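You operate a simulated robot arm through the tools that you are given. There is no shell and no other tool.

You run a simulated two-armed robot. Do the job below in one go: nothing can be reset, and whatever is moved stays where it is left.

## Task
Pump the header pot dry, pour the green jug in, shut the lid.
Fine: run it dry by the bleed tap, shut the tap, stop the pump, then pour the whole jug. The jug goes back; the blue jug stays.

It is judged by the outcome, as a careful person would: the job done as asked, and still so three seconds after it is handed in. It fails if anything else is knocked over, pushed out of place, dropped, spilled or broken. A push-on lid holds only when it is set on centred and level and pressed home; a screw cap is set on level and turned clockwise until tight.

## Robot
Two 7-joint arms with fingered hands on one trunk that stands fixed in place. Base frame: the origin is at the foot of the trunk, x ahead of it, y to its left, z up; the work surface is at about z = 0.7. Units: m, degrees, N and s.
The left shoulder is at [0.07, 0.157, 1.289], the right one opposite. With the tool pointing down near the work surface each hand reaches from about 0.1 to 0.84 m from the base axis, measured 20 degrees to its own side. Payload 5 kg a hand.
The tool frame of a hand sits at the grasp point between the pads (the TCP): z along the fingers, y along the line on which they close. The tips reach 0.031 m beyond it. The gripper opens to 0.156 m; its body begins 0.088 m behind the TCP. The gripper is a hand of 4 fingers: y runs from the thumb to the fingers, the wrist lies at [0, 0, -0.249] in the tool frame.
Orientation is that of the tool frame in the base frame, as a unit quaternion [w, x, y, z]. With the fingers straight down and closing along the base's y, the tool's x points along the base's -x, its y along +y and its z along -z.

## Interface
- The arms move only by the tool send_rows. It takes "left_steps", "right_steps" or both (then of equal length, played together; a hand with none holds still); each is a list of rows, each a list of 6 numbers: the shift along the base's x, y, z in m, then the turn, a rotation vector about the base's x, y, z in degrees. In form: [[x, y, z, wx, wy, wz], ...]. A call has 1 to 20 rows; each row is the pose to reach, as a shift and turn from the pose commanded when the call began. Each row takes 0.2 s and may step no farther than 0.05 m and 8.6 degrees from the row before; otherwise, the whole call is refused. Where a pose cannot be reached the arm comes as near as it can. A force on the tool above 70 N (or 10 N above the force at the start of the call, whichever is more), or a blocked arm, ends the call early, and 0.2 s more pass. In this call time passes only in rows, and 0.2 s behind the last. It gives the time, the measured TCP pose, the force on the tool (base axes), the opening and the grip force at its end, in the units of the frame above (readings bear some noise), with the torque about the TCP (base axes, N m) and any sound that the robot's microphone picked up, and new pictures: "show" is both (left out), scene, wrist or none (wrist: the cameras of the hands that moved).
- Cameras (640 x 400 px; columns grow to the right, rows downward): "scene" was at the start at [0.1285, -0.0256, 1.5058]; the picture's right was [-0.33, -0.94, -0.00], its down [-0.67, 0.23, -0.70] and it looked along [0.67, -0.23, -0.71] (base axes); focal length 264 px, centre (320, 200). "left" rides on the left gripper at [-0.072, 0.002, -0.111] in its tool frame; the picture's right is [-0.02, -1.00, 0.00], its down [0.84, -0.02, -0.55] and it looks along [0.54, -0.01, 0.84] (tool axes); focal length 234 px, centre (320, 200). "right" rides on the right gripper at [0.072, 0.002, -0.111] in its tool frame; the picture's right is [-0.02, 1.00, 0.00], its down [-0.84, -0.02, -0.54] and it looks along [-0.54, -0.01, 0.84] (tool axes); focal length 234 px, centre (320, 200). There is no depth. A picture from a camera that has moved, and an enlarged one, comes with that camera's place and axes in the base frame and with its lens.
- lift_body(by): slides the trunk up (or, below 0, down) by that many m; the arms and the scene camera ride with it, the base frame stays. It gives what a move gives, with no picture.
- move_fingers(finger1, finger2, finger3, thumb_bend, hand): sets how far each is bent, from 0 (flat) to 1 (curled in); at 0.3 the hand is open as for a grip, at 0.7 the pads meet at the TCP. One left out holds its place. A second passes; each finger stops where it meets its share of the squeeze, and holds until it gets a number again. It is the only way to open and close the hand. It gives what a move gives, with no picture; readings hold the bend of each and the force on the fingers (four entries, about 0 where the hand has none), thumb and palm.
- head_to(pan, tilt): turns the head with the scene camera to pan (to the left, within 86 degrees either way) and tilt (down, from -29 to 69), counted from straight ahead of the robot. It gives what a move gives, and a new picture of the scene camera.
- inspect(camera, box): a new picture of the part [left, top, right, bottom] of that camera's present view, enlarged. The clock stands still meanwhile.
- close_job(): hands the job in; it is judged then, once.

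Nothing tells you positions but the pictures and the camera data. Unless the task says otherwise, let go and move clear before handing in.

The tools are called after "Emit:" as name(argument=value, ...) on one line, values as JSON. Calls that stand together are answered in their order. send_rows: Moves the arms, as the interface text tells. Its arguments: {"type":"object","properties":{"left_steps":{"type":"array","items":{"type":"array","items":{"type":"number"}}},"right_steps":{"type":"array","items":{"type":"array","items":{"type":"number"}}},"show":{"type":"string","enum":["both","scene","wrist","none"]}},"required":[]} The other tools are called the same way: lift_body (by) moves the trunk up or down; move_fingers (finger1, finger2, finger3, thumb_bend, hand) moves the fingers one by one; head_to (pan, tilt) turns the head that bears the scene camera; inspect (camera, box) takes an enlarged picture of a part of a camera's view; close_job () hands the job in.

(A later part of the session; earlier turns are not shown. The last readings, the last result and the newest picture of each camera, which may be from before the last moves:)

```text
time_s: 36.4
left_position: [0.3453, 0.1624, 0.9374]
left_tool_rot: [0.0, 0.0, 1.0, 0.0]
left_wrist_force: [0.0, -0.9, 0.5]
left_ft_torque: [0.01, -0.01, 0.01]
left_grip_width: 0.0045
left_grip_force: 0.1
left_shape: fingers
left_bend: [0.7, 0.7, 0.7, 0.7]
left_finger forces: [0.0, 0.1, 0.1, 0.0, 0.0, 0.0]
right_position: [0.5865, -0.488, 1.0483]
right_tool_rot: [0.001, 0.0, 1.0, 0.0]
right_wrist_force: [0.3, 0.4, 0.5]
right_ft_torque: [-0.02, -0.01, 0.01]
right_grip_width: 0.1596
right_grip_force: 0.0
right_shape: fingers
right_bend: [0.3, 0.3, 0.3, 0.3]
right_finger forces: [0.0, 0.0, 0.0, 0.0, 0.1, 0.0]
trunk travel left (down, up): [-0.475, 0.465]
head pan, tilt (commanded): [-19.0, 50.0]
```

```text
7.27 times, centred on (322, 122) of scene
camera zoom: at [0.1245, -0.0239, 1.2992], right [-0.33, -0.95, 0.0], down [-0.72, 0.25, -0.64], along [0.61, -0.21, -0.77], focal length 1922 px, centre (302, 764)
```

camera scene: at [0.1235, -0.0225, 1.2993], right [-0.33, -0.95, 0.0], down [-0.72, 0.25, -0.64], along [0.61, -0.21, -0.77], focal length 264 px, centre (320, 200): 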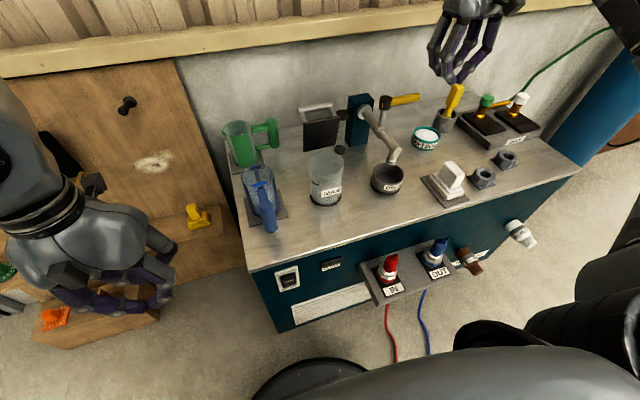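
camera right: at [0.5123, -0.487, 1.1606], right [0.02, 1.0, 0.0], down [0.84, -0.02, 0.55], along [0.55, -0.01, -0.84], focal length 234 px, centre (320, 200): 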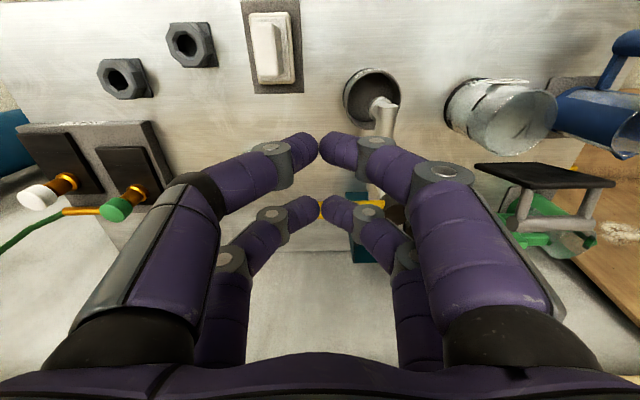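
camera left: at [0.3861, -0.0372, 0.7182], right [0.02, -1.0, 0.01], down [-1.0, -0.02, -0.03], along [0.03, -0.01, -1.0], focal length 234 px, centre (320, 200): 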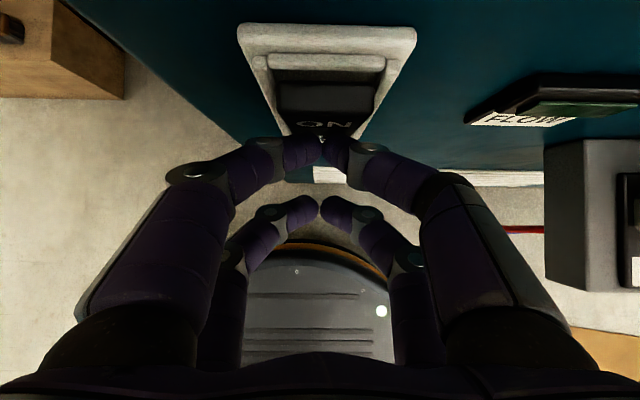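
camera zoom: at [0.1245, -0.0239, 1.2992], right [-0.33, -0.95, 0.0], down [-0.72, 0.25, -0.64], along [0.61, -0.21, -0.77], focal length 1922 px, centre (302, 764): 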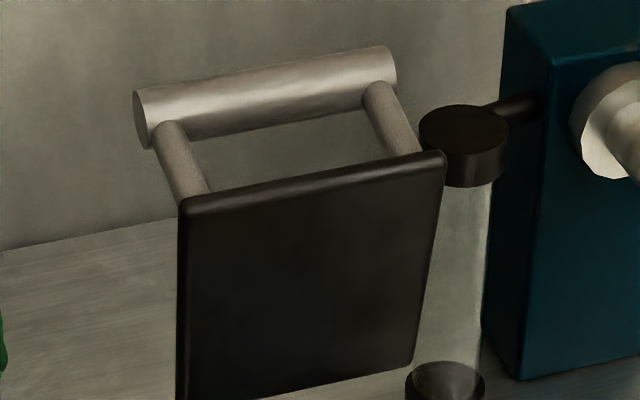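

Jug centre works out at about (0.843, -0.009), rim z≈0.83, handle post at (0.849, -0.112). Its horizontal approach is blocked by lid and sight glass, so I'll lift it by the body from above and later regrasp the handle in front. First I carry the open right hand over, yawing 60° with a slight tilt.

Emit:
send_rows(right_steps=[[0.015, 0.03, 0.02, 0.785, -1.361, 7.475], [0.032, 0.068, 0.03, 1.57, -2.722, 14.95], [0.049, 0.106, 0.03, 2.355, -4.084, 22.425], [0.066, 0.144, 0.03, 3.14, -5.445, 29.9], [0.083, 0.182, 0.03, 3.925, -6.806, 37.375], [0.1, 0.22, 0.03, 4.71, -8.168, 44.85], [0.117, 0.258, 0.03, 5.495, -9.529, 52.325], [0.134, 0.296, 0.03, 6.28, -10.89, 59.8], [0.151, 0.334, 0.03, 6.28, -10.89, 59.8], [0.168, 0.372, 0.02, 6.28, -10.89, 59.8], [0.18, 0.4, 0.0, 6.28, -10.89, 59.8]], show="both")

```text
time_s: 38.8
left_position: [0.3456, 0.1641, 0.9377]
left_tool_rot: [-0.001, 0.0, 1.0, 0.0]
left_wrist_force: [-0.5, -0.2, -0.1]
left_ft_torque: [0.01, -0.01, 0.03]
left_grip_width: 0.0042
left_grip_force: 0.0
left_shape: fingers
left_bend: [0.7, 0.7, 0.7, 0.7]
left_finger forces: [0.0, 0.0, 0.0, 0.0, 0.1, 0.0]
right_position: [0.7676, -0.0877, 1.0475]
right_tool_rot: [0.09, -0.497, 0.861, 0.053]
right_wrist_force: [0.9, -0.4, 0.5]
right_ft_torque: [0.0, 0.01, -0.02]
right_grip_width: 0.1597
right_grip_force: 0.1
right_shape: fingers
right_bend: [0.3, 0.3, 0.3, 0.3]
right_finger forces: [0.1, 0.0, 0.0, 0.1, 0.1, 0.1]
trunk travel left (down, up): [-0.475, 0.465]
head pan, tilt (commanded): [-19.0, 50.0]
camera scene: at [0.1254, -0.0231, 1.2991], right [-0.33, -0.95, 0.0], down [-0.72, 0.25, -0.64], along [0.61, -0.21, -0.77], focal length 264 px, centre (320, 200)
camera right: at [0.7196, -0.1694, 1.1416], right [-0.85, 0.52, 0.01], down [0.37, 0.6, 0.71], along [0.36, 0.61, -0.71], focal length 234 px, centre (320, 200)
```

scene: 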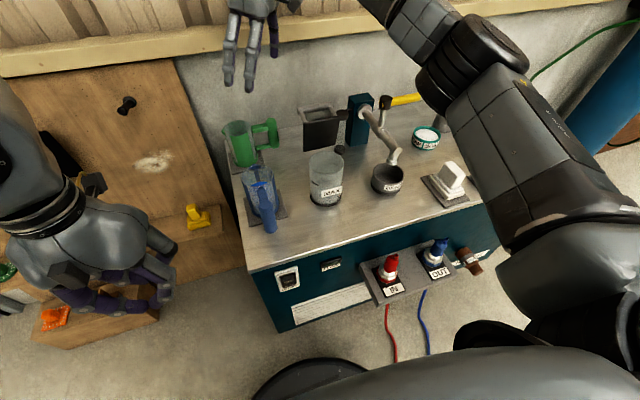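
right: 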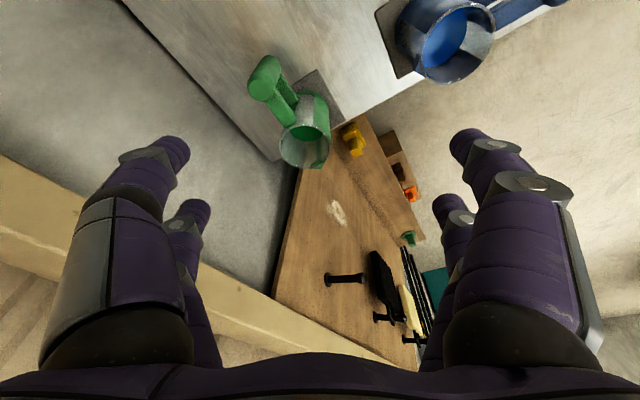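

Emit:
inspect(camera="right", box=[230, 40, 370, 180])

```text
2.86 times, centred on (300, 110) of right
camera zoom: at [0.7196, -0.1694, 1.1416], right [-0.85, 0.52, 0.01], down [0.37, 0.6, 0.71], along [0.36, 0.61, -0.71], focal length 669 px, centre (377, 457)
```

zoom: 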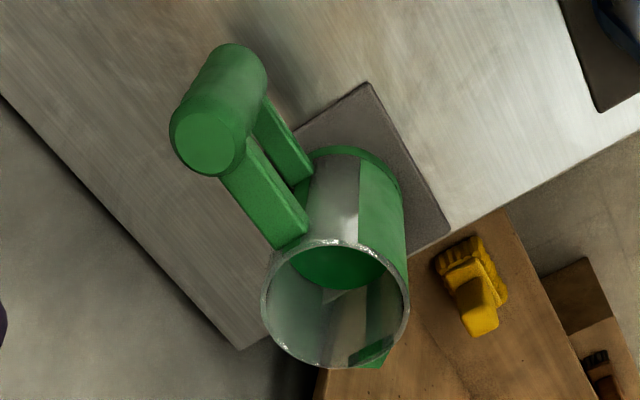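

The wrist view confirms the jug at about (0.840, -0.011) and the handle post out of the fingers' way. I move to a pre-grasp just above it.

Emit:
send_rows(right_steps=[[0.015, 0.013, -0.034, 0, 0, 0], [0.03, 0.027, -0.068, 0, 0, 0], [0.045, 0.04, -0.102, 0, 0, 0], [0.0594, 0.0532, -0.1355, 0, 0, 0]], show="both")

Emit:
inspect(camera="scene", box=[200, 50, 320, 190])

```text
time_s: 39.8
left_position: [0.3463, 0.164, 0.9382]
left_tool_rot: [-0.001, 0.0, 1.0, -0.001]
left_wrist_force: [-0.2, 0.3, -0.1]
left_ft_torque: [-0.07, 0.04, -0.02]
left_grip_width: 0.004
left_grip_force: 0.1
left_shape: fingers
left_bend: [0.7, 0.7, 0.7, 0.7]
left_finger forces: [0.0, 0.0, 0.0, 0.1, 0.0, 0.0]
right_position: [0.8267, -0.033, 0.9108]
right_tool_rot: [0.09, -0.497, 0.861, 0.052]
right_wrist_force: [-0.6, -0.5, 0.3]
right_ft_torque: [-0.01, 0.01, 0.04]
right_grip_width: 0.1599
right_grip_force: 0.2
right_shape: fingers
right_bend: [0.3, 0.3, 0.3, 0.3]
right_finger forces: [0.0, 0.1, 0.0, 0.0, 0.0, 0.1]
trunk travel left (down, up): [-0.475, 0.465]
head pan, tilt (commanded): [-19.0, 50.0]
camera scene: at [0.1257, -0.0227, 1.2991], right [-0.33, -0.95, 0.0], down [-0.72, 0.25, -0.64], along [0.61, -0.21, -0.77], focal length 264 px, centre (320, 200)
camera right: at [0.7795, -0.1152, 1.0057], right [-0.85, 0.52, 0.0], down [0.37, 0.6, 0.71], along [0.36, 0.6, -0.71], focal length 234 px, centre (320, 200)
```

scene: 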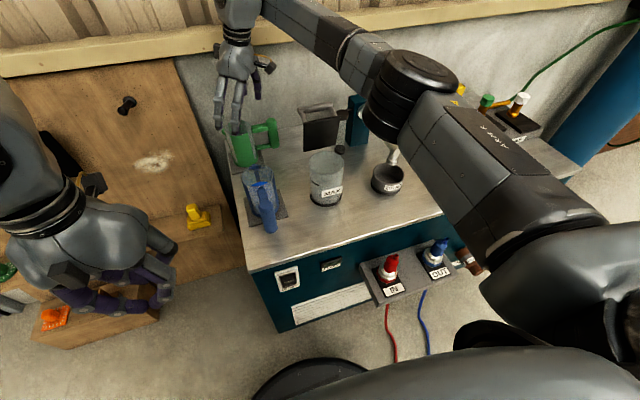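
right: 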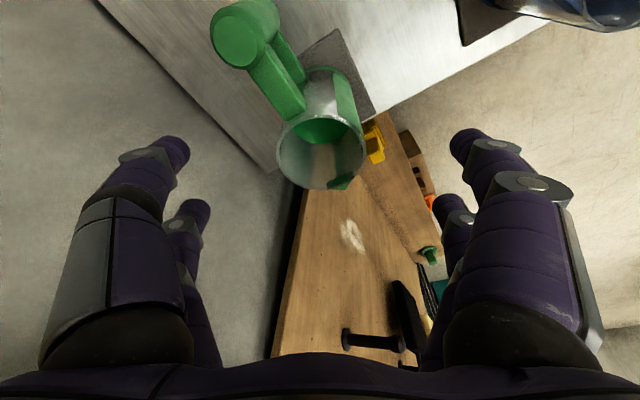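

```text
2.86 times, centred on (260, 120) of scene
camera zoom: at [0.1257, -0.0227, 1.2991], right [-0.33, -0.95, 0.0], down [-0.72, 0.25, -0.64], along [0.61, -0.21, -0.77], focal length 755 px, centre (491, 429)
```

zoom: 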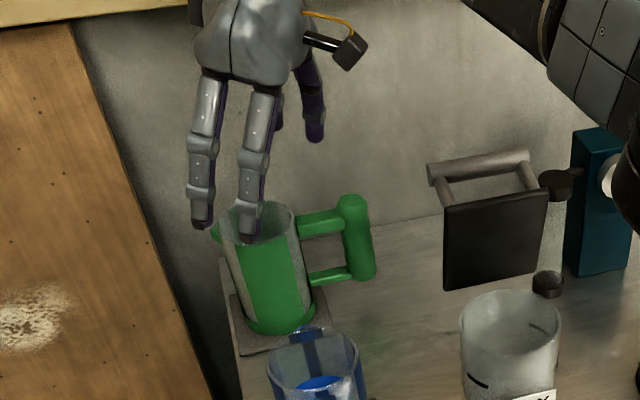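

Fingers straddle the jug symmetrically. I descend along the hand axis to grip about 45 mm below the rim.

Emit:
send_rows(right_steps=[[0.002, 0.003, -0.025, 0, 0, 0], [0.004, 0.007, -0.05, 0, 0, 0], [0.006, 0.011, -0.076, 0, 0, 0], [0.008, 0.0145, -0.101, 0, 0, 0], [0.0102, 0.018, -0.1262, 0, 0, 0]], show="both")

Emit:
inspect(camera="scene", box=[200, 70, 300, 190])

```text
time_s: 41.0
left_position: [0.3453, 0.1625, 0.9375]
left_tool_rot: [0.0, 0.001, 1.0, -0.001]
left_wrist_force: [0.5, -0.2, 0.1]
left_ft_torque: [-0.01, 0.02, 0.02]
left_grip_width: 0.0042
left_grip_force: 0.0
left_shape: fingers
left_bend: [0.7, 0.7, 0.7, 0.7]
left_finger forces: [0.0, 0.0, 0.1, 0.0, 0.1, 0.0]
right_position: [0.8359, -0.0175, 0.787]
right_tool_rot: [0.091, -0.497, 0.861, 0.052]
right_wrist_force: [0.2, -0.7, -0.2]
right_ft_torque: [0.02, -0.04, 0.01]
right_grip_width: 0.1599
right_grip_force: 0.0
right_shape: fingers
right_bend: [0.3, 0.3, 0.3, 0.3]
right_finger forces: [0.0, 0.1, 0.1, 0.0, 0.0, 0.0]
trunk travel left (down, up): [-0.475, 0.465]
head pan, tilt (commanded): [-19.0, 50.0]
camera scene: at [0.1251, -0.0237, 1.2991], right [-0.33, -0.95, 0.0], down [-0.72, 0.25, -0.64], along [0.61, -0.21, -0.77], focal length 264 px, centre (320, 200)
camera right: at [0.788, -0.0986, 0.8818], right [-0.85, 0.52, 0.01], down [0.37, 0.6, 0.71], along [0.36, 0.61, -0.71], focal length 234 px, centre (320, 200)
```

scene: 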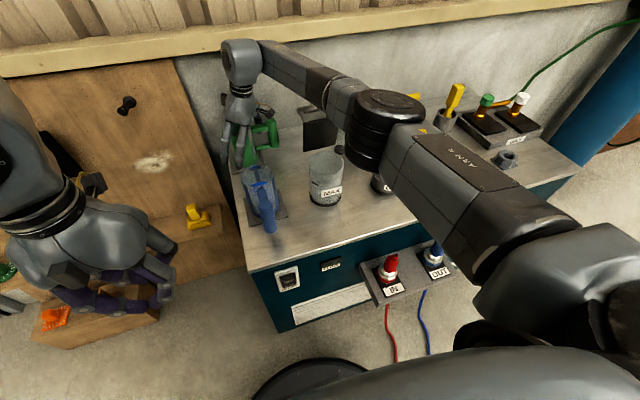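
right: 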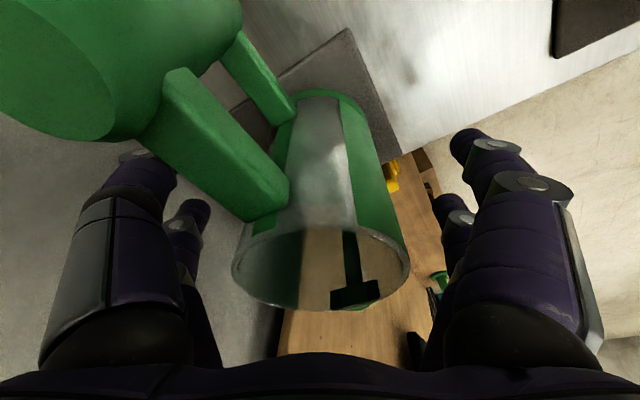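

```text
3.33 times, centred on (250, 130) of scene
camera zoom: at [0.1251, -0.0237, 1.2991], right [-0.33, -0.95, 0.0], down [-0.72, 0.25, -0.64], along [0.61, -0.21, -0.77], focal length 881 px, centre (553, 433)
```

zoom: 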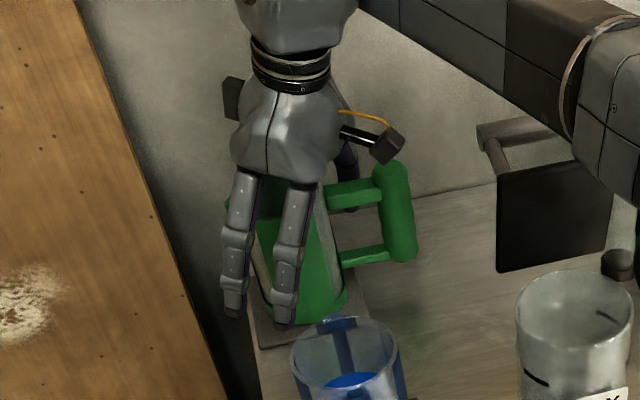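

The jug is centred, but the handle's arm lies close to the thumb's path. I'll yaw the hand another 22° about the jug axis so the handle sits midway between thumb and finger1.

Emit:
send_rows(right_steps=[[0, 0, 0, 0, 0, 5.5], [0, 0, 0, 0, 0, 11], [0, 0.001, 0, 0, 0, 16.5], [0.001, 0.002, 0, 0, 0, 22]], show="wrist")

```text
time_s: 42.0
left_position: [0.3453, 0.1625, 0.9374]
left_tool_rot: [-0.001, 0.0, 1.0, 0.0]
left_wrist_force: [-0.9, 0.0, 0.3]
left_ft_torque: [0.02, -0.01, 0.03]
left_grip_width: 0.0045
left_grip_force: 0.0
left_shape: fingers
left_bend: [0.7, 0.7, 0.7, 0.7]
left_finger forces: [0.0, 0.1, 0.0, 0.0, 0.1, 0.0]
right_position: [0.8349, -0.0151, 0.7868]
right_tool_rot: [0.079, -0.653, 0.75, 0.068]
right_wrist_force: [-0.2, -0.1, -0.1]
right_ft_torque: [0.01, 0.01, 0.0]
right_grip_width: 0.1597
right_grip_force: 0.0
right_shape: fingers
right_bend: [0.3, 0.3, 0.3, 0.3]
right_finger forces: [0.0, 0.0, 0.1, 0.0, 0.0, 0.0]
trunk travel left (down, up): [-0.475, 0.465]
head pan, tilt (commanded): [-19.0, 50.0]
camera right: at [0.8199, -0.1093, 0.8816], right [-0.99, 0.16, 0.0], down [0.12, 0.7, 0.71], along [0.11, 0.7, -0.71], focal length 234 px, centre (320, 200)
```

right: 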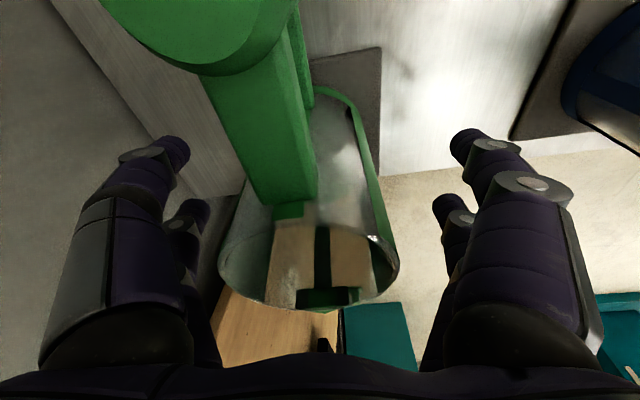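

The handle now lies midway. I nudge 4 mm to centre and close the fingers on the jug body.

Emit:
send_rows(right_steps=[[0.004, -0.001, 0, 0, 0, 0]], show="none")

Emit:
move_fingers(hand="right", finger1=0.65, finger2=0.65, finger3=0.65, thumb_bend=0.65)

Emit:
inspect(camera="right", box=[0, 0, 640, 400])

Emit:
inspect(camera="scene", box=[200, 70, 300, 190])

```text
time_s: 42.4
left_position: [0.3443, 0.162, 0.9386]
left_tool_rot: [0.0, -0.001, 1.0, 0.0]
left_wrist_force: [-0.2, 0.4, 0.2]
left_ft_torque: [0.0, 0.0, -0.01]
left_grip_width: 0.0043
left_grip_force: 0.0
left_shape: fingers
left_bend: [0.7, 0.7, 0.7, 0.7]
left_finger forces: [0.0, 0.0, 0.0, 0.0, 0.0, 0.1]
right_position: [0.8352, -0.0163, 0.7874]
right_tool_rot: [0.08, -0.653, 0.75, 0.069]
right_wrist_force: [0.1, 0.3, 0.2]
right_ft_torque: [-0.03, -0.03, 0.03]
right_grip_width: 0.1596
right_grip_force: 0.2
right_shape: fingers
right_bend: [0.3, 0.3, 0.3, 0.3]
right_finger forces: [0.0, 0.0, 0.1, 0.0, 0.1, 0.0]
right hand out of reach, approached as far as the arm can: row 1
trunk travel left (down, up): [-0.475, 0.465]
head pan, tilt (commanded): [-19.0, 50.0]
```

```text
time_s: 43.4
left_position: [0.3436, 0.1624, 0.9377]
left_tool_rot: [0.0, 0.0, 1.0, 0.0]
left_wrist_force: [0.2, -0.3, -0.5]
left_ft_torque: [-0.02, 0.01, -0.03]
left_grip_width: 0.0043
left_grip_force: 0.0
left_shape: fingers
left_bend: [0.7, 0.7, 0.7, 0.7]
left_finger forces: [0.0, 0.0, 0.0, 0.1, 0.0, 0.0]
right_position: [0.8349, -0.0171, 0.7879]
right_tool_rot: [0.08, -0.652, 0.751, 0.068]
right_wrist_force: [2.3, -0.1, 0.5]
right_ft_torque: [-0.08, -0.05, 0.05]
right_grip_width: 0.0632
right_grip_force: 21.7
right_shape: fingers
right_bend: [0.55, 0.54, 0.55, 0.59]
right_finger forces: [11.0, 10.3, 8.1, 0.1, 14.5, 0.0]
trunk travel left (down, up): [-0.475, 0.465]
head pan, tilt (commanded): [-19.0, 50.0]
```

```text
1.00 times, centred on (320, 200) of right (not enlarged: the box is as wide or as high as the picture)
camera zoom: at [0.8203, -0.1108, 0.8813], right [-0.99, 0.16, 0.0], down [0.12, 0.7, 0.71], along [0.11, 0.7, -0.71], focal length 234 px, centre (320, 200)
```

zoom: 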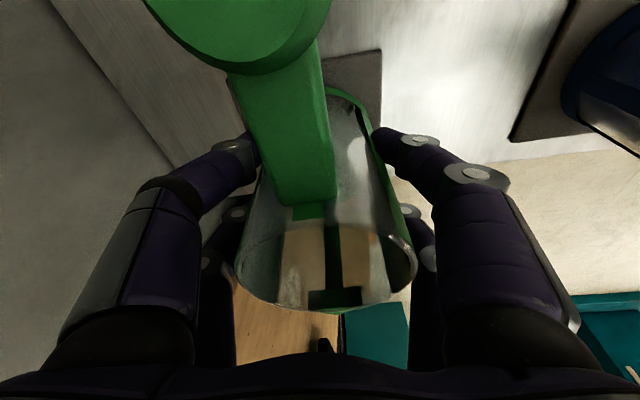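

```text
3.33 times, centred on (250, 130) of scene
camera zoom: at [0.1248, -0.0239, 1.2991], right [-0.33, -0.95, 0.0], down [-0.72, 0.25, -0.64], along [0.61, -0.21, -0.77], focal length 881 px, centre (553, 433)
```

zoom: 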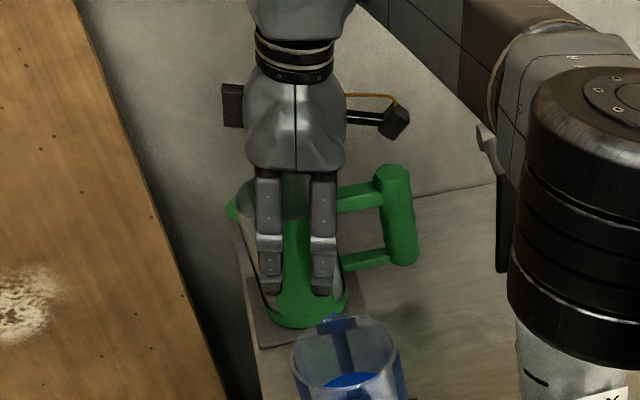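

Gripped with about 22 N. The elbow looks close to the lid and tower, so I check the whole scene before lifting.

Emit:
head_to(pan=-19, tilt=45)

Emit:
inspect(camera="scene", box=[280, 80, 520, 260])

Emit:
inspect(camera="left", box=[0, 0, 640, 400])

```text
time_s: 44.1
left_position: [0.3454, 0.1617, 0.9377]
left_tool_rot: [0.001, -0.001, 1.0, 0.0]
left_wrist_force: [-0.6, -0.2, 0.3]
left_ft_torque: [-0.01, -0.01, 0.02]
left_grip_width: 0.0041
left_grip_force: 0.1
left_shape: fingers
left_bend: [0.7, 0.7, 0.7, 0.7]
left_finger forces: [0.0, 0.0, 0.0, 0.1, 0.0, 0.1]
right_position: [0.8342, -0.0162, 0.7867]
right_tool_rot: [0.08, -0.652, 0.751, 0.068]
right_wrist_force: [1.3, -0.4, 1.1]
right_ft_torque: [-0.09, -0.07, 0.03]
right_grip_width: 0.0631
right_grip_force: 21.8
right_shape: fingers
right_bend: [0.55, 0.54, 0.55, 0.59]
right_finger forces: [11.0, 10.2, 8.2, 0.0, 14.6, 0.0]
trunk travel left (down, up): [-0.475, 0.465]
head pan, tilt (commanded): [-19.0, 45.0]
camera scene: at [0.1289, -0.0253, 1.306], right [-0.33, -0.95, 0.0], down [-0.67, 0.23, -0.71], along [0.67, -0.23, -0.71], focal length 264 px, centre (320, 200)
```

scene: 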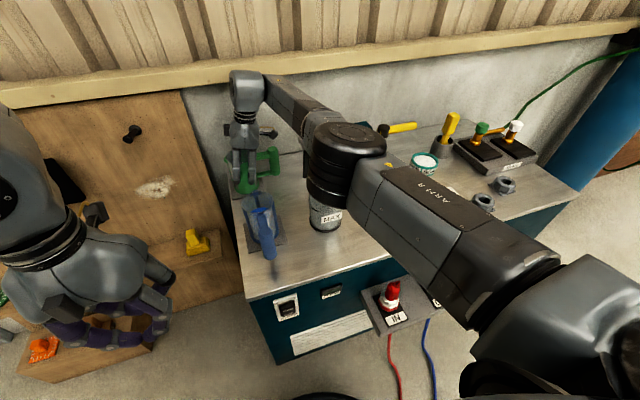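

```text
2.22 times, centred on (400, 170) of scene
camera zoom: at [0.1289, -0.0253, 1.306], right [-0.33, -0.95, 0.0], down [-0.67, 0.23, -0.71], along [0.67, -0.23, -0.71], focal length 587 px, centre (142, 267)
```

zoom: 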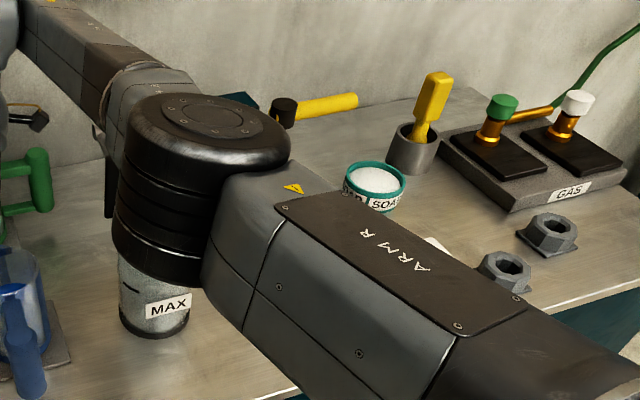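

```text
1.00 times, centred on (320, 200) of left (not enlarged: the box is as wide or as high as the picture)
camera zoom: at [0.4173, 0.1642, 1.048], right [0.02, -1.0, 0.0], down [-0.84, -0.02, 0.55], along [-0.54, -0.01, -0.84], focal length 234 px, centre (320, 200)
```

zoom: 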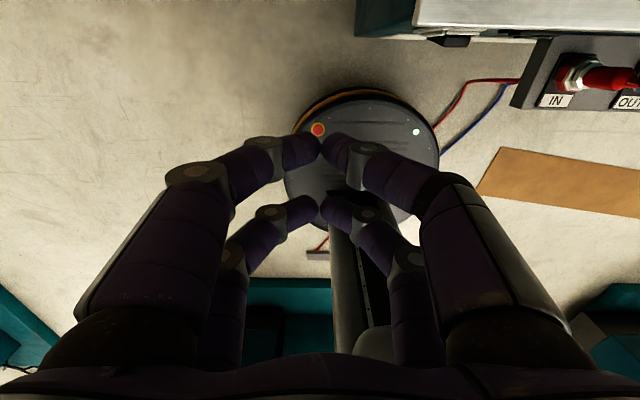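

The arm is near full reach with its elbow just over the lid, so I'll lift with the trunk (arm shape unchanged). First a small 5 cm lift to check the grip.

Emit:
lift_body(by=0.05)

Emit:
inspect(camera="right", box=[0, 0, 640, 400])

Emit:
inspect(camera="scene", box=[200, 60, 400, 260])

```text
time_s: 45.0
left_position: [0.3441, 0.1626, 0.9881]
left_tool_rot: [-0.001, 0.0, 1.0, 0.0]
left_wrist_force: [0.7, -0.5, 0.1]
left_ft_torque: [0.01, 0.0, 0.05]
left_grip_width: 0.004
left_grip_force: 0.1
left_shape: fingers
left_bend: [0.7, 0.7, 0.7, 0.7]
left_finger forces: [0.1, 0.0, 0.0, 0.0, 0.0, 0.1]
right_position: [0.8359, -0.0166, 0.8363]
right_tool_rot: [0.079, -0.652, 0.751, 0.069]
right_wrist_force: [0.0, -0.9, -3.1]
right_ft_torque: [0.02, 0.01, 0.01]
right_grip_width: 0.0628
right_grip_force: 21.1
right_shape: fingers
right_bend: [0.54, 0.54, 0.55, 0.59]
right_finger forces: [10.9, 11.3, 7.3, 0.1, 13.7, 0.1]
trunk travel left (down, up): [-0.525, 0.415]
head pan, tilt (commanded): [-19.0, 45.0]
```

```text
1.00 times, centred on (320, 200) of right (not enlarged: the box is as wide or as high as the picture)
camera zoom: at [0.8206, -0.1105, 0.9305], right [-0.99, 0.16, 0.0], down [0.12, 0.7, 0.71], along [0.11, 0.7, -0.71], focal length 234 px, centre (320, 200)
```

zoom: 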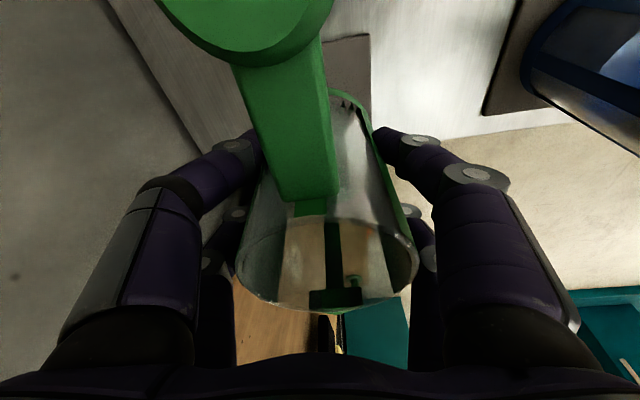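

```text
2.00 times, centred on (300, 160) of scene
camera zoom: at [0.1296, -0.0252, 1.3559], right [-0.33, -0.95, 0.0], down [-0.67, 0.23, -0.71], along [0.67, -0.23, -0.71], focal length 529 px, centre (360, 280)
```

zoom: 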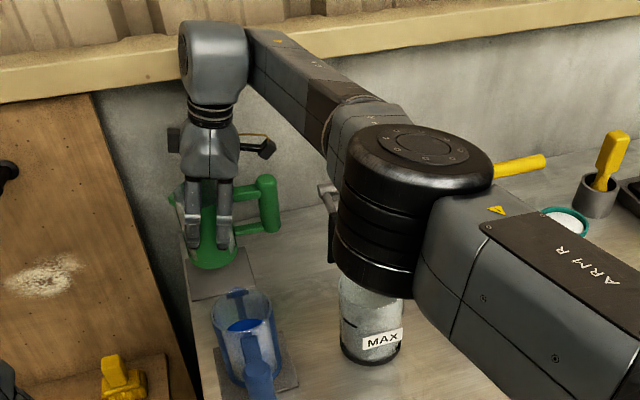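

The jug is held, weight about 3 N, hanging upright. I lift another 0.25 m with the trunk so its base clears the lid handle.

Emit:
lift_body(by=0.25)

Emit:
inspect(camera="right", box=[0, 0, 640, 400])

Emit:
head_to(pan=-19, tilt=50)

```text
time_s: 47.6
left_position: [0.3446, 0.1631, 1.2375]
left_tool_rot: [-0.001, 0.0, 1.0, 0.0]
left_wrist_force: [0.2, 0.1, 0.0]
left_ft_torque: [0.02, 0.0, -0.02]
left_grip_width: 0.0039
left_grip_force: 0.1
left_shape: fingers
left_bend: [0.7, 0.7, 0.7, 0.7]
left_finger forces: [0.0, 0.0, 0.0, 0.0, 0.0, 0.1]
right_position: [0.8359, -0.0172, 1.087]
right_tool_rot: [0.078, -0.652, 0.751, 0.069]
right_wrist_force: [-0.5, -0.4, -3.9]
right_ft_torque: [0.02, 0.0, 0.06]
right_grip_width: 0.0629
right_grip_force: 22.0
right_shape: fingers
right_bend: [0.54, 0.54, 0.55, 0.59]
right_finger forces: [10.9, 11.3, 7.3, 0.1, 13.9, 0.0]
trunk travel left (down, up): [-0.775, 0.165]
head pan, tilt (commanded): [-19.0, 45.0]
```

```text
1.00 times, centred on (320, 200) of right (not enlarged: the box is as wide or as high as the picture)
camera zoom: at [0.8207, -0.1105, 1.1808], right [-0.99, 0.16, 0.0], down [0.12, 0.7, 0.71], along [0.11, 0.7, -0.71], focal length 234 px, centre (320, 200)
```

zoom: 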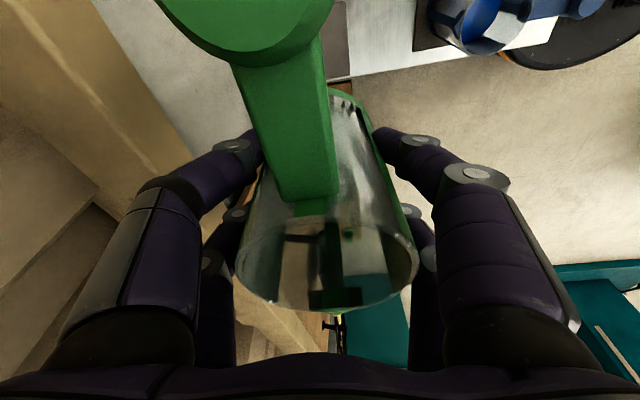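

```text
time_s: 48.2
left_position: [0.3463, 0.162, 1.2371]
left_tool_rot: [-0.001, 0.0, 1.0, 0.0]
left_wrist_force: [-0.2, 0.6, 0.0]
left_ft_torque: [0.02, -0.01, 0.0]
left_grip_width: 0.0043
left_grip_force: 0.0
left_shape: fingers
left_bend: [0.7, 0.7, 0.7, 0.7]
left_finger forces: [0.0, 0.0, 0.0, 0.1, 0.0, 0.0]
right_position: [0.8353, -0.0171, 1.0865]
right_tool_rot: [0.078, -0.653, 0.75, 0.069]
right_wrist_force: [-0.1, -0.2, -3.8]
right_ft_torque: [-0.01, -0.02, 0.0]
right_grip_width: 0.0631
right_grip_force: 22.1
right_shape: fingers
right_bend: [0.54, 0.54, 0.55, 0.59]
right_finger forces: [10.9, 11.3, 7.4, 0.1, 13.9, 0.1]
trunk travel left (down, up): [-0.775, 0.165]
head pan, tilt (commanded): [-19.0, 50.0]
camera scene: at [0.1255, -0.0238, 1.5991], right [-0.33, -0.95, 0.0], down [-0.72, 0.25, -0.64], along [0.61, -0.21, -0.77], focal length 264 px, centre (320, 200)
```

scene: 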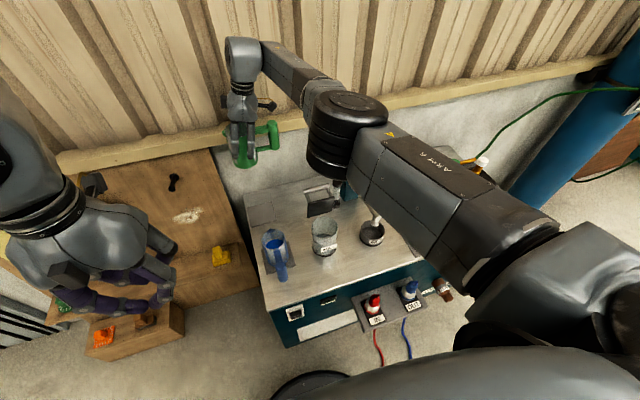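

The jug is clear of everything. I carry it over to the free spot at the front of the bench (about x 0.50, y -0.29), turning its handle by -45° on the way.

Emit:
send_rows(right_steps=[[-0.012, -0.01, 0, 0, 0, -2], [-0.034, -0.028, 0, 0, 0, -5], [-0.058, -0.047, 0, 0, 0, -8], [-0.083, -0.068, 0, 0, 0, -11], [-0.108, -0.088, 0, 0, 0, -14], [-0.133, -0.109, 0, 0, 0, -17], [-0.158, -0.129, 0, 0, 0, -20], [-0.183, -0.15, 0, 0, 0, -24], [-0.208, -0.17, 0, 0, 0, -28], [-0.233, -0.19, 0, 0, 0, -32], [-0.258, -0.211, 0, 0, 0, -36], [-0.283, -0.231, 0, 0, 0, -39], [-0.306, -0.25, 0, 0, 0, -42], [-0.326, -0.267, 0, 0, 0, -44], [-0.338, -0.276, 0, 0, 0, -45], [-0.34, -0.278, 0, 0, 0, -45]], show="both")

```text
time_s: 51.6
left_position: [0.3452, 0.1628, 1.2373]
left_tool_rot: [0.0, 0.001, 1.0, 0.0]
left_wrist_force: [-0.2, -0.5, -0.1]
left_ft_torque: [0.01, 0.0, -0.01]
left_grip_width: 0.004
left_grip_force: 0.1
left_shape: fingers
left_bend: [0.7, 0.7, 0.7, 0.7]
left_finger forces: [0.0, 0.0, 0.0, 0.0, 0.0, 0.0]
right_position: [0.4946, -0.2943, 1.0865]
right_tool_rot: [0.099, -0.315, 0.943, 0.033]
right_wrist_force: [-0.2, -0.5, -3.1]
right_ft_torque: [0.04, -0.04, -0.01]
right_grip_width: 0.0625
right_grip_force: 22.2
right_shape: fingers
right_bend: [0.54, 0.54, 0.55, 0.59]
right_finger forces: [10.9, 10.6, 8.3, 0.1, 13.9, 0.1]
trunk travel left (down, up): [-0.775, 0.165]
head pan, tilt (commanded): [-19.0, 50.0]
camera scene: at [0.1253, -0.0243, 1.5991], right [-0.33, -0.95, 0.0], down [-0.72, 0.25, -0.64], along [0.61, -0.21, -0.77], focal length 264 px, centre (320, 200)
camera right: at [0.4189, -0.3511, 1.1808], right [-0.58, 0.81, 0.0], down [0.58, 0.41, 0.71], along [0.57, 0.41, -0.71], focal length 234 px, centre (320, 200)
```

scene: 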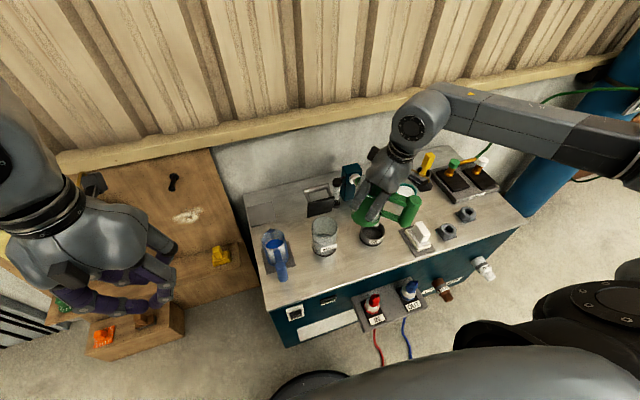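
right: 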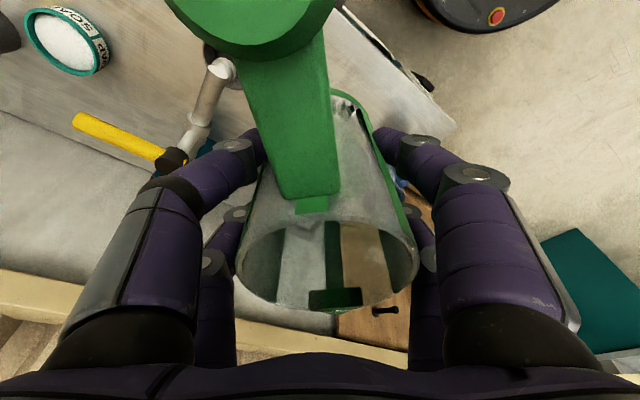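

The jug is above the clear spot. I lower with the trunk by 0.28 m and look before touching down.

Emit:
lift_body(by=-0.28)

Emit:
head_to(pan=-25, tilt=52)

Emit:
inspect(camera="scene", box=[240, 90, 420, 260])

Emit:
inspect(camera="right", box=[0, 0, 640, 400])

```text
time_s: 54.5
left_position: [0.344, 0.1623, 0.9582]
left_tool_rot: [0.0, 0.0, 1.0, 0.001]
left_wrist_force: [-0.5, 0.2, -0.2]
left_ft_torque: [0.01, -0.01, -0.01]
left_grip_width: 0.004
left_grip_force: 0.1
left_shape: fingers
left_bend: [0.7, 0.7, 0.7, 0.7]
left_finger forces: [0.0, 0.0, 0.1, 0.0, 0.0, 0.0]
right_position: [0.4936, -0.295, 0.8065]
right_tool_rot: [0.1, -0.316, 0.943, 0.033]
right_wrist_force: [0.2, -0.2, -3.1]
right_ft_torque: [0.04, -0.02, 0.03]
right_grip_width: 0.0625
right_grip_force: 21.5
right_shape: fingers
right_bend: [0.54, 0.54, 0.55, 0.59]
right_finger forces: [11.1, 10.6, 8.3, 0.0, 13.9, 0.1]
trunk travel left (down, up): [-0.495, 0.445]
head pan, tilt (commanded): [-19.0, 50.0]
```

```text
time_s: 55.1
left_position: [0.3439, 0.1619, 0.9583]
left_tool_rot: [0.001, 0.0, 1.0, 0.0]
left_wrist_force: [-0.5, 0.1, -0.7]
left_ft_torque: [-0.02, 0.01, -0.02]
left_grip_width: 0.0043
left_grip_force: 0.0
left_shape: fingers
left_bend: [0.7, 0.7, 0.7, 0.7]
left_finger forces: [0.0, 0.0, 0.0, 0.0, 0.0, 0.0]
right_position: [0.494, -0.2954, 0.8086]
right_tool_rot: [0.099, -0.315, 0.943, 0.032]
right_wrist_force: [0.7, -1.3, -3.8]
right_ft_torque: [0.02, -0.01, -0.03]
right_grip_width: 0.0627
right_grip_force: 21.7
right_shape: fingers
right_bend: [0.54, 0.54, 0.55, 0.59]
right_finger forces: [11.0, 10.7, 8.3, 0.0, 13.9, 0.0]
trunk travel left (down, up): [-0.495, 0.445]
head pan, tilt (commanded): [-25.0, 52.0]
camera scene: at [0.1202, -0.0309, 1.3165], right [-0.42, -0.91, 0.0], down [-0.71, 0.33, -0.62], along [0.56, -0.26, -0.79], focal length 264 px, centre (320, 200)
```

scene: 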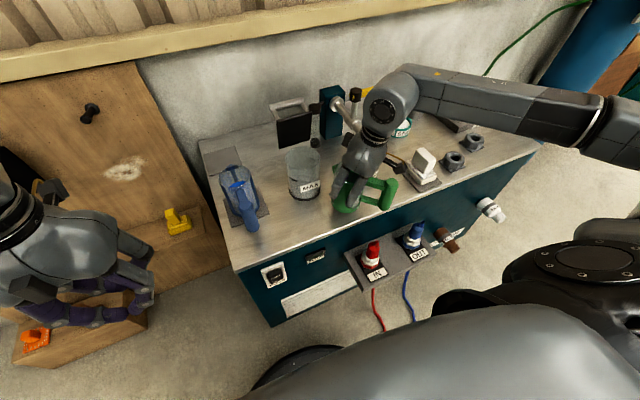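

```text
2.35 times, centred on (330, 175) of scene
camera zoom: at [0.1202, -0.0309, 1.3165], right [-0.42, -0.91, 0.0], down [-0.71, 0.33, -0.62], along [0.56, -0.26, -0.79], focal length 622 px, centre (296, 259)
```

zoom: 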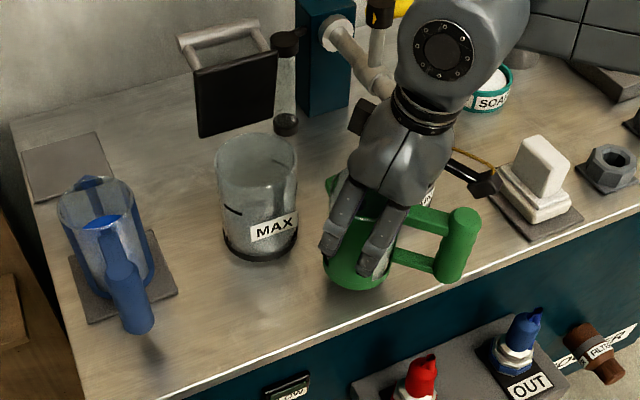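

```text
1.00 times, centred on (320, 200) of right (not enlarged: the box is as wide or as high as the picture)
camera zoom: at [0.4189, -0.3511, 0.901], right [-0.58, 0.81, 0.0], down [0.58, 0.41, 0.71], along [0.57, 0.41, -0.71], focal length 234 px, centre (320, 200)
```

zoom: 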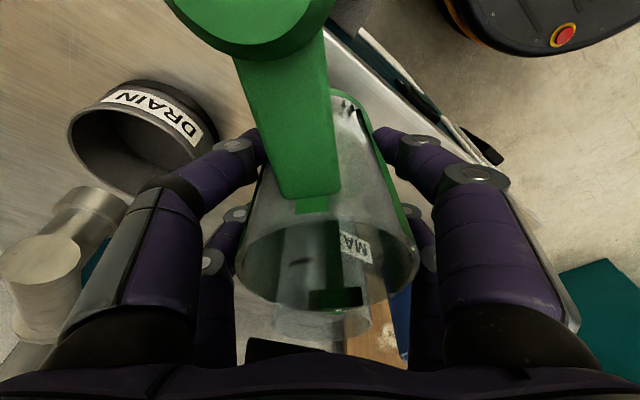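

The spot needs to be slightly farther from the bench edge, so I shift the jug 2 cm in and then lower it gently until the weight comes off.

Emit:
send_rows(right_steps=[[0.01, 0.007, 0, 0, 0, 0], [0.019, 0.014, 0, 0, 0, 0], [0.019, 0.014, -0.008, 0, 0, 0], [0.019, 0.014, -0.015, 0, 0, 0], [0.019, 0.014, -0.019, 0, 0, 0]], show="both")

Emit:
inspect(camera="scene", box=[300, 140, 420, 240])

```text
time_s: 56.4
left_position: [0.3449, 0.1623, 0.9574]
left_tool_rot: [0.0, 0.0, 1.0, 0.0]
left_wrist_force: [0.1, 0.3, -0.4]
left_ft_torque: [0.03, 0.03, -0.04]
left_grip_width: 0.0042
left_grip_force: 0.1
left_shape: fingers
left_bend: [0.7, 0.7, 0.7, 0.7]
left_finger forces: [0.0, 0.0, 0.0, 0.0, 0.0, 0.0]
right_position: [0.513, -0.2795, 0.7868]
right_tool_rot: [0.099, -0.315, 0.943, 0.033]
right_wrist_force: [0.0, 0.7, -2.9]
right_ft_torque: [0.04, -0.01, 0.0]
right_grip_width: 0.0622
right_grip_force: 21.8
right_shape: fingers
right_bend: [0.54, 0.54, 0.55, 0.59]
right_finger forces: [11.1, 10.6, 8.3, 0.0, 14.0, 0.1]
trunk travel left (down, up): [-0.495, 0.445]
head pan, tilt (commanded): [-25.0, 52.0]
camera scene: at [0.1201, -0.031, 1.3165], right [-0.42, -0.91, 0.0], down [-0.71, 0.33, -0.62], along [0.56, -0.26, -0.79], focal length 264 px, centre (320, 200)
camera right: at [0.4377, -0.3371, 0.8817], right [-0.58, 0.81, 0.0], down [0.58, 0.41, 0.71], along [0.57, 0.42, -0.71], focal length 234 px, centre (320, 200)
```

scene: 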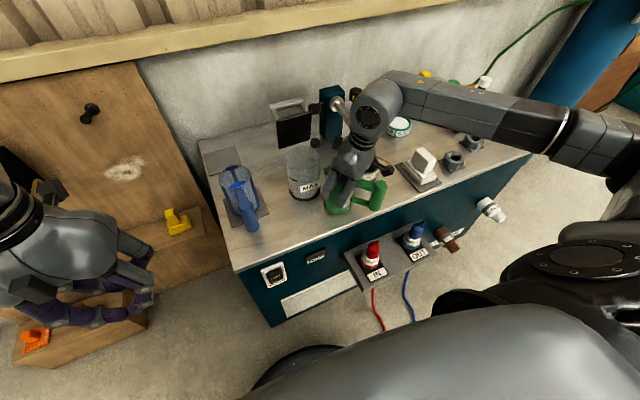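
right: 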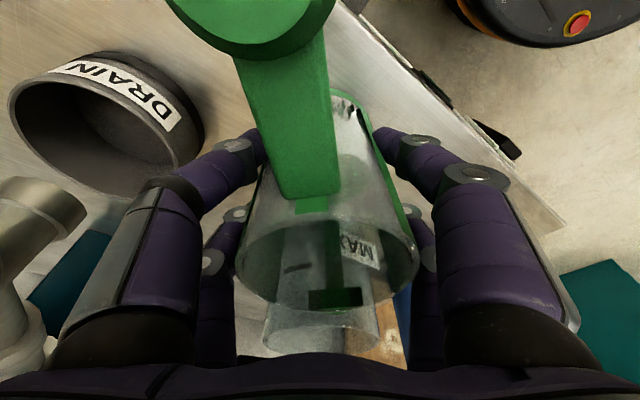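

```text
4.00 times, centred on (360, 190) of scene
camera zoom: at [0.1201, -0.031, 1.3165], right [-0.42, -0.91, 0.0], down [-0.71, 0.33, -0.62], along [0.56, -0.26, -0.79], focal length 1057 px, centre (160, 240)
```

zoom: 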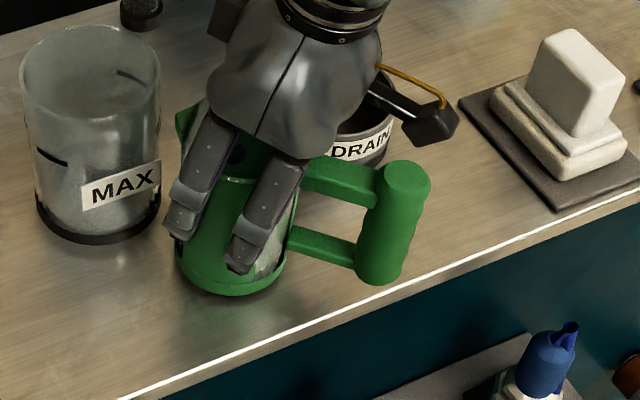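

Emit:
send_rows(right_steps=[[0, 0, -0.002, 0, 0, 0], [0, 0, -0.004, 0, 0, 0]], show="none")

Emit:
send_rows(right_steps=[[0, 0, -0.0015, 0, 0, 0]], show="none")

```text
time_s: 57.0
left_position: [0.3451, 0.1624, 0.9576]
left_tool_rot: [0.0, 0.0, 1.0, 0.0]
left_wrist_force: [0.3, -1.2, 0.1]
left_ft_torque: [0.02, -0.01, -0.01]
left_grip_width: 0.0042
left_grip_force: 0.1
left_shape: fingers
left_bend: [0.7, 0.7, 0.7, 0.7]
left_finger forces: [0.0, 0.0, 0.1, 0.1, 0.0, 0.0]
right_position: [0.5119, -0.2806, 0.784]
right_tool_rot: [0.1, -0.316, 0.943, 0.032]
right_wrist_force: [-0.3, 0.0, -3.8]
right_ft_torque: [0.01, -0.04, -0.01]
right_grip_width: 0.0627
right_grip_force: 22.1
right_shape: fingers
right_bend: [0.54, 0.54, 0.55, 0.59]
right_finger forces: [11.0, 10.6, 8.4, 0.0, 13.9, 0.0]
trunk travel left (down, up): [-0.495, 0.445]
head pan, tilt (commanded): [-25.0, 52.0]
```

```text
time_s: 57.4
left_position: [0.3457, 0.1625, 0.959]
left_tool_rot: [-0.001, 0.0, 1.0, 0.001]
left_wrist_force: [-1.0, 0.0, -0.2]
left_ft_torque: [0.0, -0.05, 0.0]
left_grip_width: 0.0042
left_grip_force: 0.0
left_shape: fingers
left_bend: [0.7, 0.7, 0.7, 0.7]
left_finger forces: [0.0, 0.1, 0.0, 0.0, 0.0, 0.0]
right_position: [0.5129, -0.2813, 0.784]
right_tool_rot: [0.1, -0.315, 0.943, 0.033]
right_wrist_force: [0.2, -0.5, -3.0]
right_ft_torque: [0.06, -0.02, -0.05]
right_grip_width: 0.0626
right_grip_force: 22.5
right_shape: fingers
right_bend: [0.54, 0.54, 0.55, 0.59]
right_finger forces: [11.1, 10.8, 8.4, 0.0, 14.0, 0.0]
trunk travel left (down, up): [-0.495, 0.445]
head pan, tilt (commanded): [-25.0, 52.0]
```

Weight is still on the hand, so I keep lowering in small steps.

Emit:
send_rows(right_steps=[[0, 0, -0.0015, 0, 0, 0], [0, 0, -0.003, 0, 0, 0]], show="none")

Emit:
send_rows(right_steps=[[0, 0, -0.0015, 0, 0, 0]], show="none")

Emit:
inspect(camera="scene", box=[325, 180, 405, 230])

```text
time_s: 58.0
left_position: [0.3438, 0.1612, 0.9582]
left_tool_rot: [0.0, -0.001, 1.0, 0.0]
left_wrist_force: [-0.4, -0.1, -0.5]
left_ft_torque: [0.0, 0.02, -0.01]
left_grip_width: 0.004
left_grip_force: 0.0
left_shape: fingers
left_bend: [0.7, 0.7, 0.7, 0.7]
left_finger forces: [0.1, 0.0, 0.1, 0.1, 0.1, 0.0]
right_position: [0.5145, -0.2799, 0.7812]
right_tool_rot: [0.102, -0.316, 0.943, 0.032]
right_wrist_force: [1.8, -0.5, 6.3]
right_ft_torque: [-0.05, 0.1, -0.02]
right_grip_width: 0.0623
right_grip_force: 24.0
right_shape: fingers
right_bend: [0.54, 0.54, 0.55, 0.59]
right_finger forces: [11.4, 11.1, 9.8, 0.0, 15.6, 0.0]
trunk travel left (down, up): [-0.495, 0.445]
head pan, tilt (commanded): [-25.0, 52.0]
```

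```text
time_s: 58.4
left_position: [0.3447, 0.1629, 0.9592]
left_tool_rot: [0.0, 0.001, 1.0, 0.0]
left_wrist_force: [-0.4, 0.0, 0.2]
left_ft_torque: [-0.04, 0.0, 0.0]
left_grip_width: 0.004
left_grip_force: 0.1
left_shape: fingers
left_bend: [0.7, 0.7, 0.7, 0.7]
left_finger forces: [0.0, 0.0, 0.0, 0.0, 0.0, 0.0]
right_position: [0.5136, -0.2798, 0.7811]
right_tool_rot: [0.101, -0.315, 0.943, 0.032]
right_wrist_force: [4.4, -1.3, 15.7]
right_ft_torque: [-0.05, 0.12, 0.02]
right_grip_width: 0.0621
right_grip_force: 25.5
right_shape: fingers
right_bend: [0.54, 0.54, 0.55, 0.59]
right_finger forces: [11.7, 10.9, 11.7, 0.1, 17.1, 0.0]
trunk travel left (down, up): [-0.495, 0.445]
head pan, tilt (commanded): [-25.0, 52.0]
```

```text
8.00 times, centred on (365, 205) of scene
camera zoom: at [0.119, -0.0301, 1.3168], right [-0.42, -0.91, 0.0], down [-0.71, 0.33, -0.62], along [0.56, -0.26, -0.79], focal length 2115 px, centre (-40, 160)
```

zoom: 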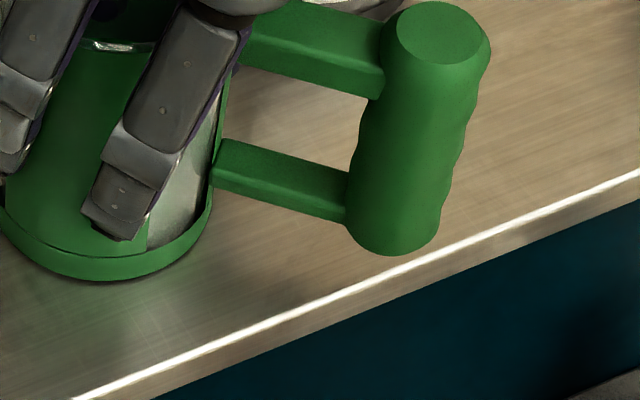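

The jug stands on the bench. I ease off the downward push and open the fingers only partway, then rise off the jug.

Emit:
send_rows(right_steps=[[0, 0, 0.0018, 0, 0, 0]], show="none")

Emit:
move_fingers(hand="right", finger1=0.45, finger2=0.45, finger3=0.46, thumb_bend=0.47)

Emit:
inspect(camera="right", box=[0, 0, 640, 400])

Emit:
inspect(camera="scene", box=[300, 130, 420, 240])

```text
time_s: 58.8
left_position: [0.345, 0.1611, 0.958]
left_tool_rot: [0.001, 0.0, 1.0, 0.0]
left_wrist_force: [-0.3, -0.4, -0.2]
left_ft_torque: [0.0, -0.03, -0.01]
left_grip_width: 0.0042
left_grip_force: 0.1
left_shape: fingers
left_bend: [0.7, 0.7, 0.7, 0.7]
left_finger forces: [0.0, 0.0, 0.1, 0.1, 0.0, 0.1]
right_position: [0.5129, -0.28, 0.7808]
right_tool_rot: [0.1, -0.316, 0.943, 0.033]
right_wrist_force: [5.6, -0.5, 12.4]
right_ft_torque: [-0.03, 0.03, 0.05]
right_grip_width: 0.0623
right_grip_force: 25.8
right_shape: fingers
right_bend: [0.54, 0.54, 0.55, 0.59]
right_finger forces: [11.5, 11.4, 11.6, 0.0, 16.6, 0.1]
trunk travel left (down, up): [-0.495, 0.445]
head pan, tilt (commanded): [-25.0, 52.0]
```

```text
time_s: 59.8
left_position: [0.3445, 0.1619, 0.957]
left_tool_rot: [-0.001, 0.0, 1.0, 0.0]
left_wrist_force: [0.0, 0.2, -0.3]
left_ft_torque: [0.01, 0.01, 0.03]
left_grip_width: 0.0044
left_grip_force: 0.1
left_shape: fingers
left_bend: [0.7, 0.7, 0.7, 0.7]
left_finger forces: [0.1, 0.0, 0.0, 0.0, 0.0, 0.1]
right_position: [0.5134, -0.2817, 0.7797]
right_tool_rot: [0.1, -0.316, 0.943, 0.032]
right_wrist_force: [-0.4, -0.1, -0.4]
right_ft_torque: [0.0, 0.0, 0.02]
right_grip_width: 0.0966
right_grip_force: 0.0
right_shape: fingers
right_bend: [0.45, 0.45, 0.46, 0.47]
right_finger forces: [0.0, 0.0, 0.1, 0.1, 0.0, 0.0]
trunk travel left (down, up): [-0.495, 0.445]
head pan, tilt (commanded): [-25.0, 52.0]
```

```text
1.00 times, centred on (320, 200) of right (not enlarged: the box is as wide or as high as the picture)
camera zoom: at [0.4378, -0.3371, 0.8742], right [-0.58, 0.81, 0.0], down [0.58, 0.41, 0.71], along [0.57, 0.41, -0.71], focal length 234 px, centre (320, 200)
```

zoom: 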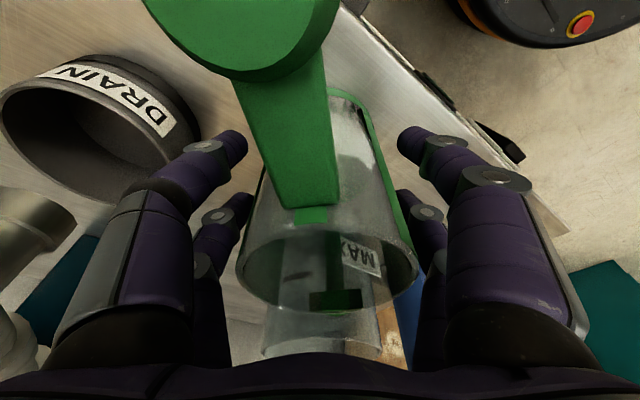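

```text
3.64 times, centred on (360, 185) of scene
camera zoom: at [0.1198, -0.0307, 1.3165], right [-0.42, -0.91, 0.0], down [-0.71, 0.33, -0.62], along [0.56, -0.26, -0.79], focal length 961 px, centre (174, 254)
```

zoom: 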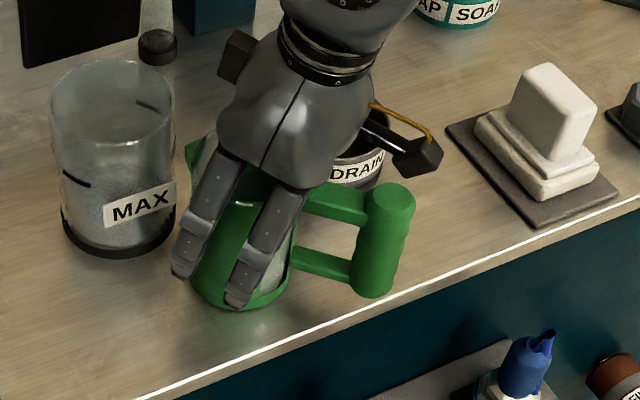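

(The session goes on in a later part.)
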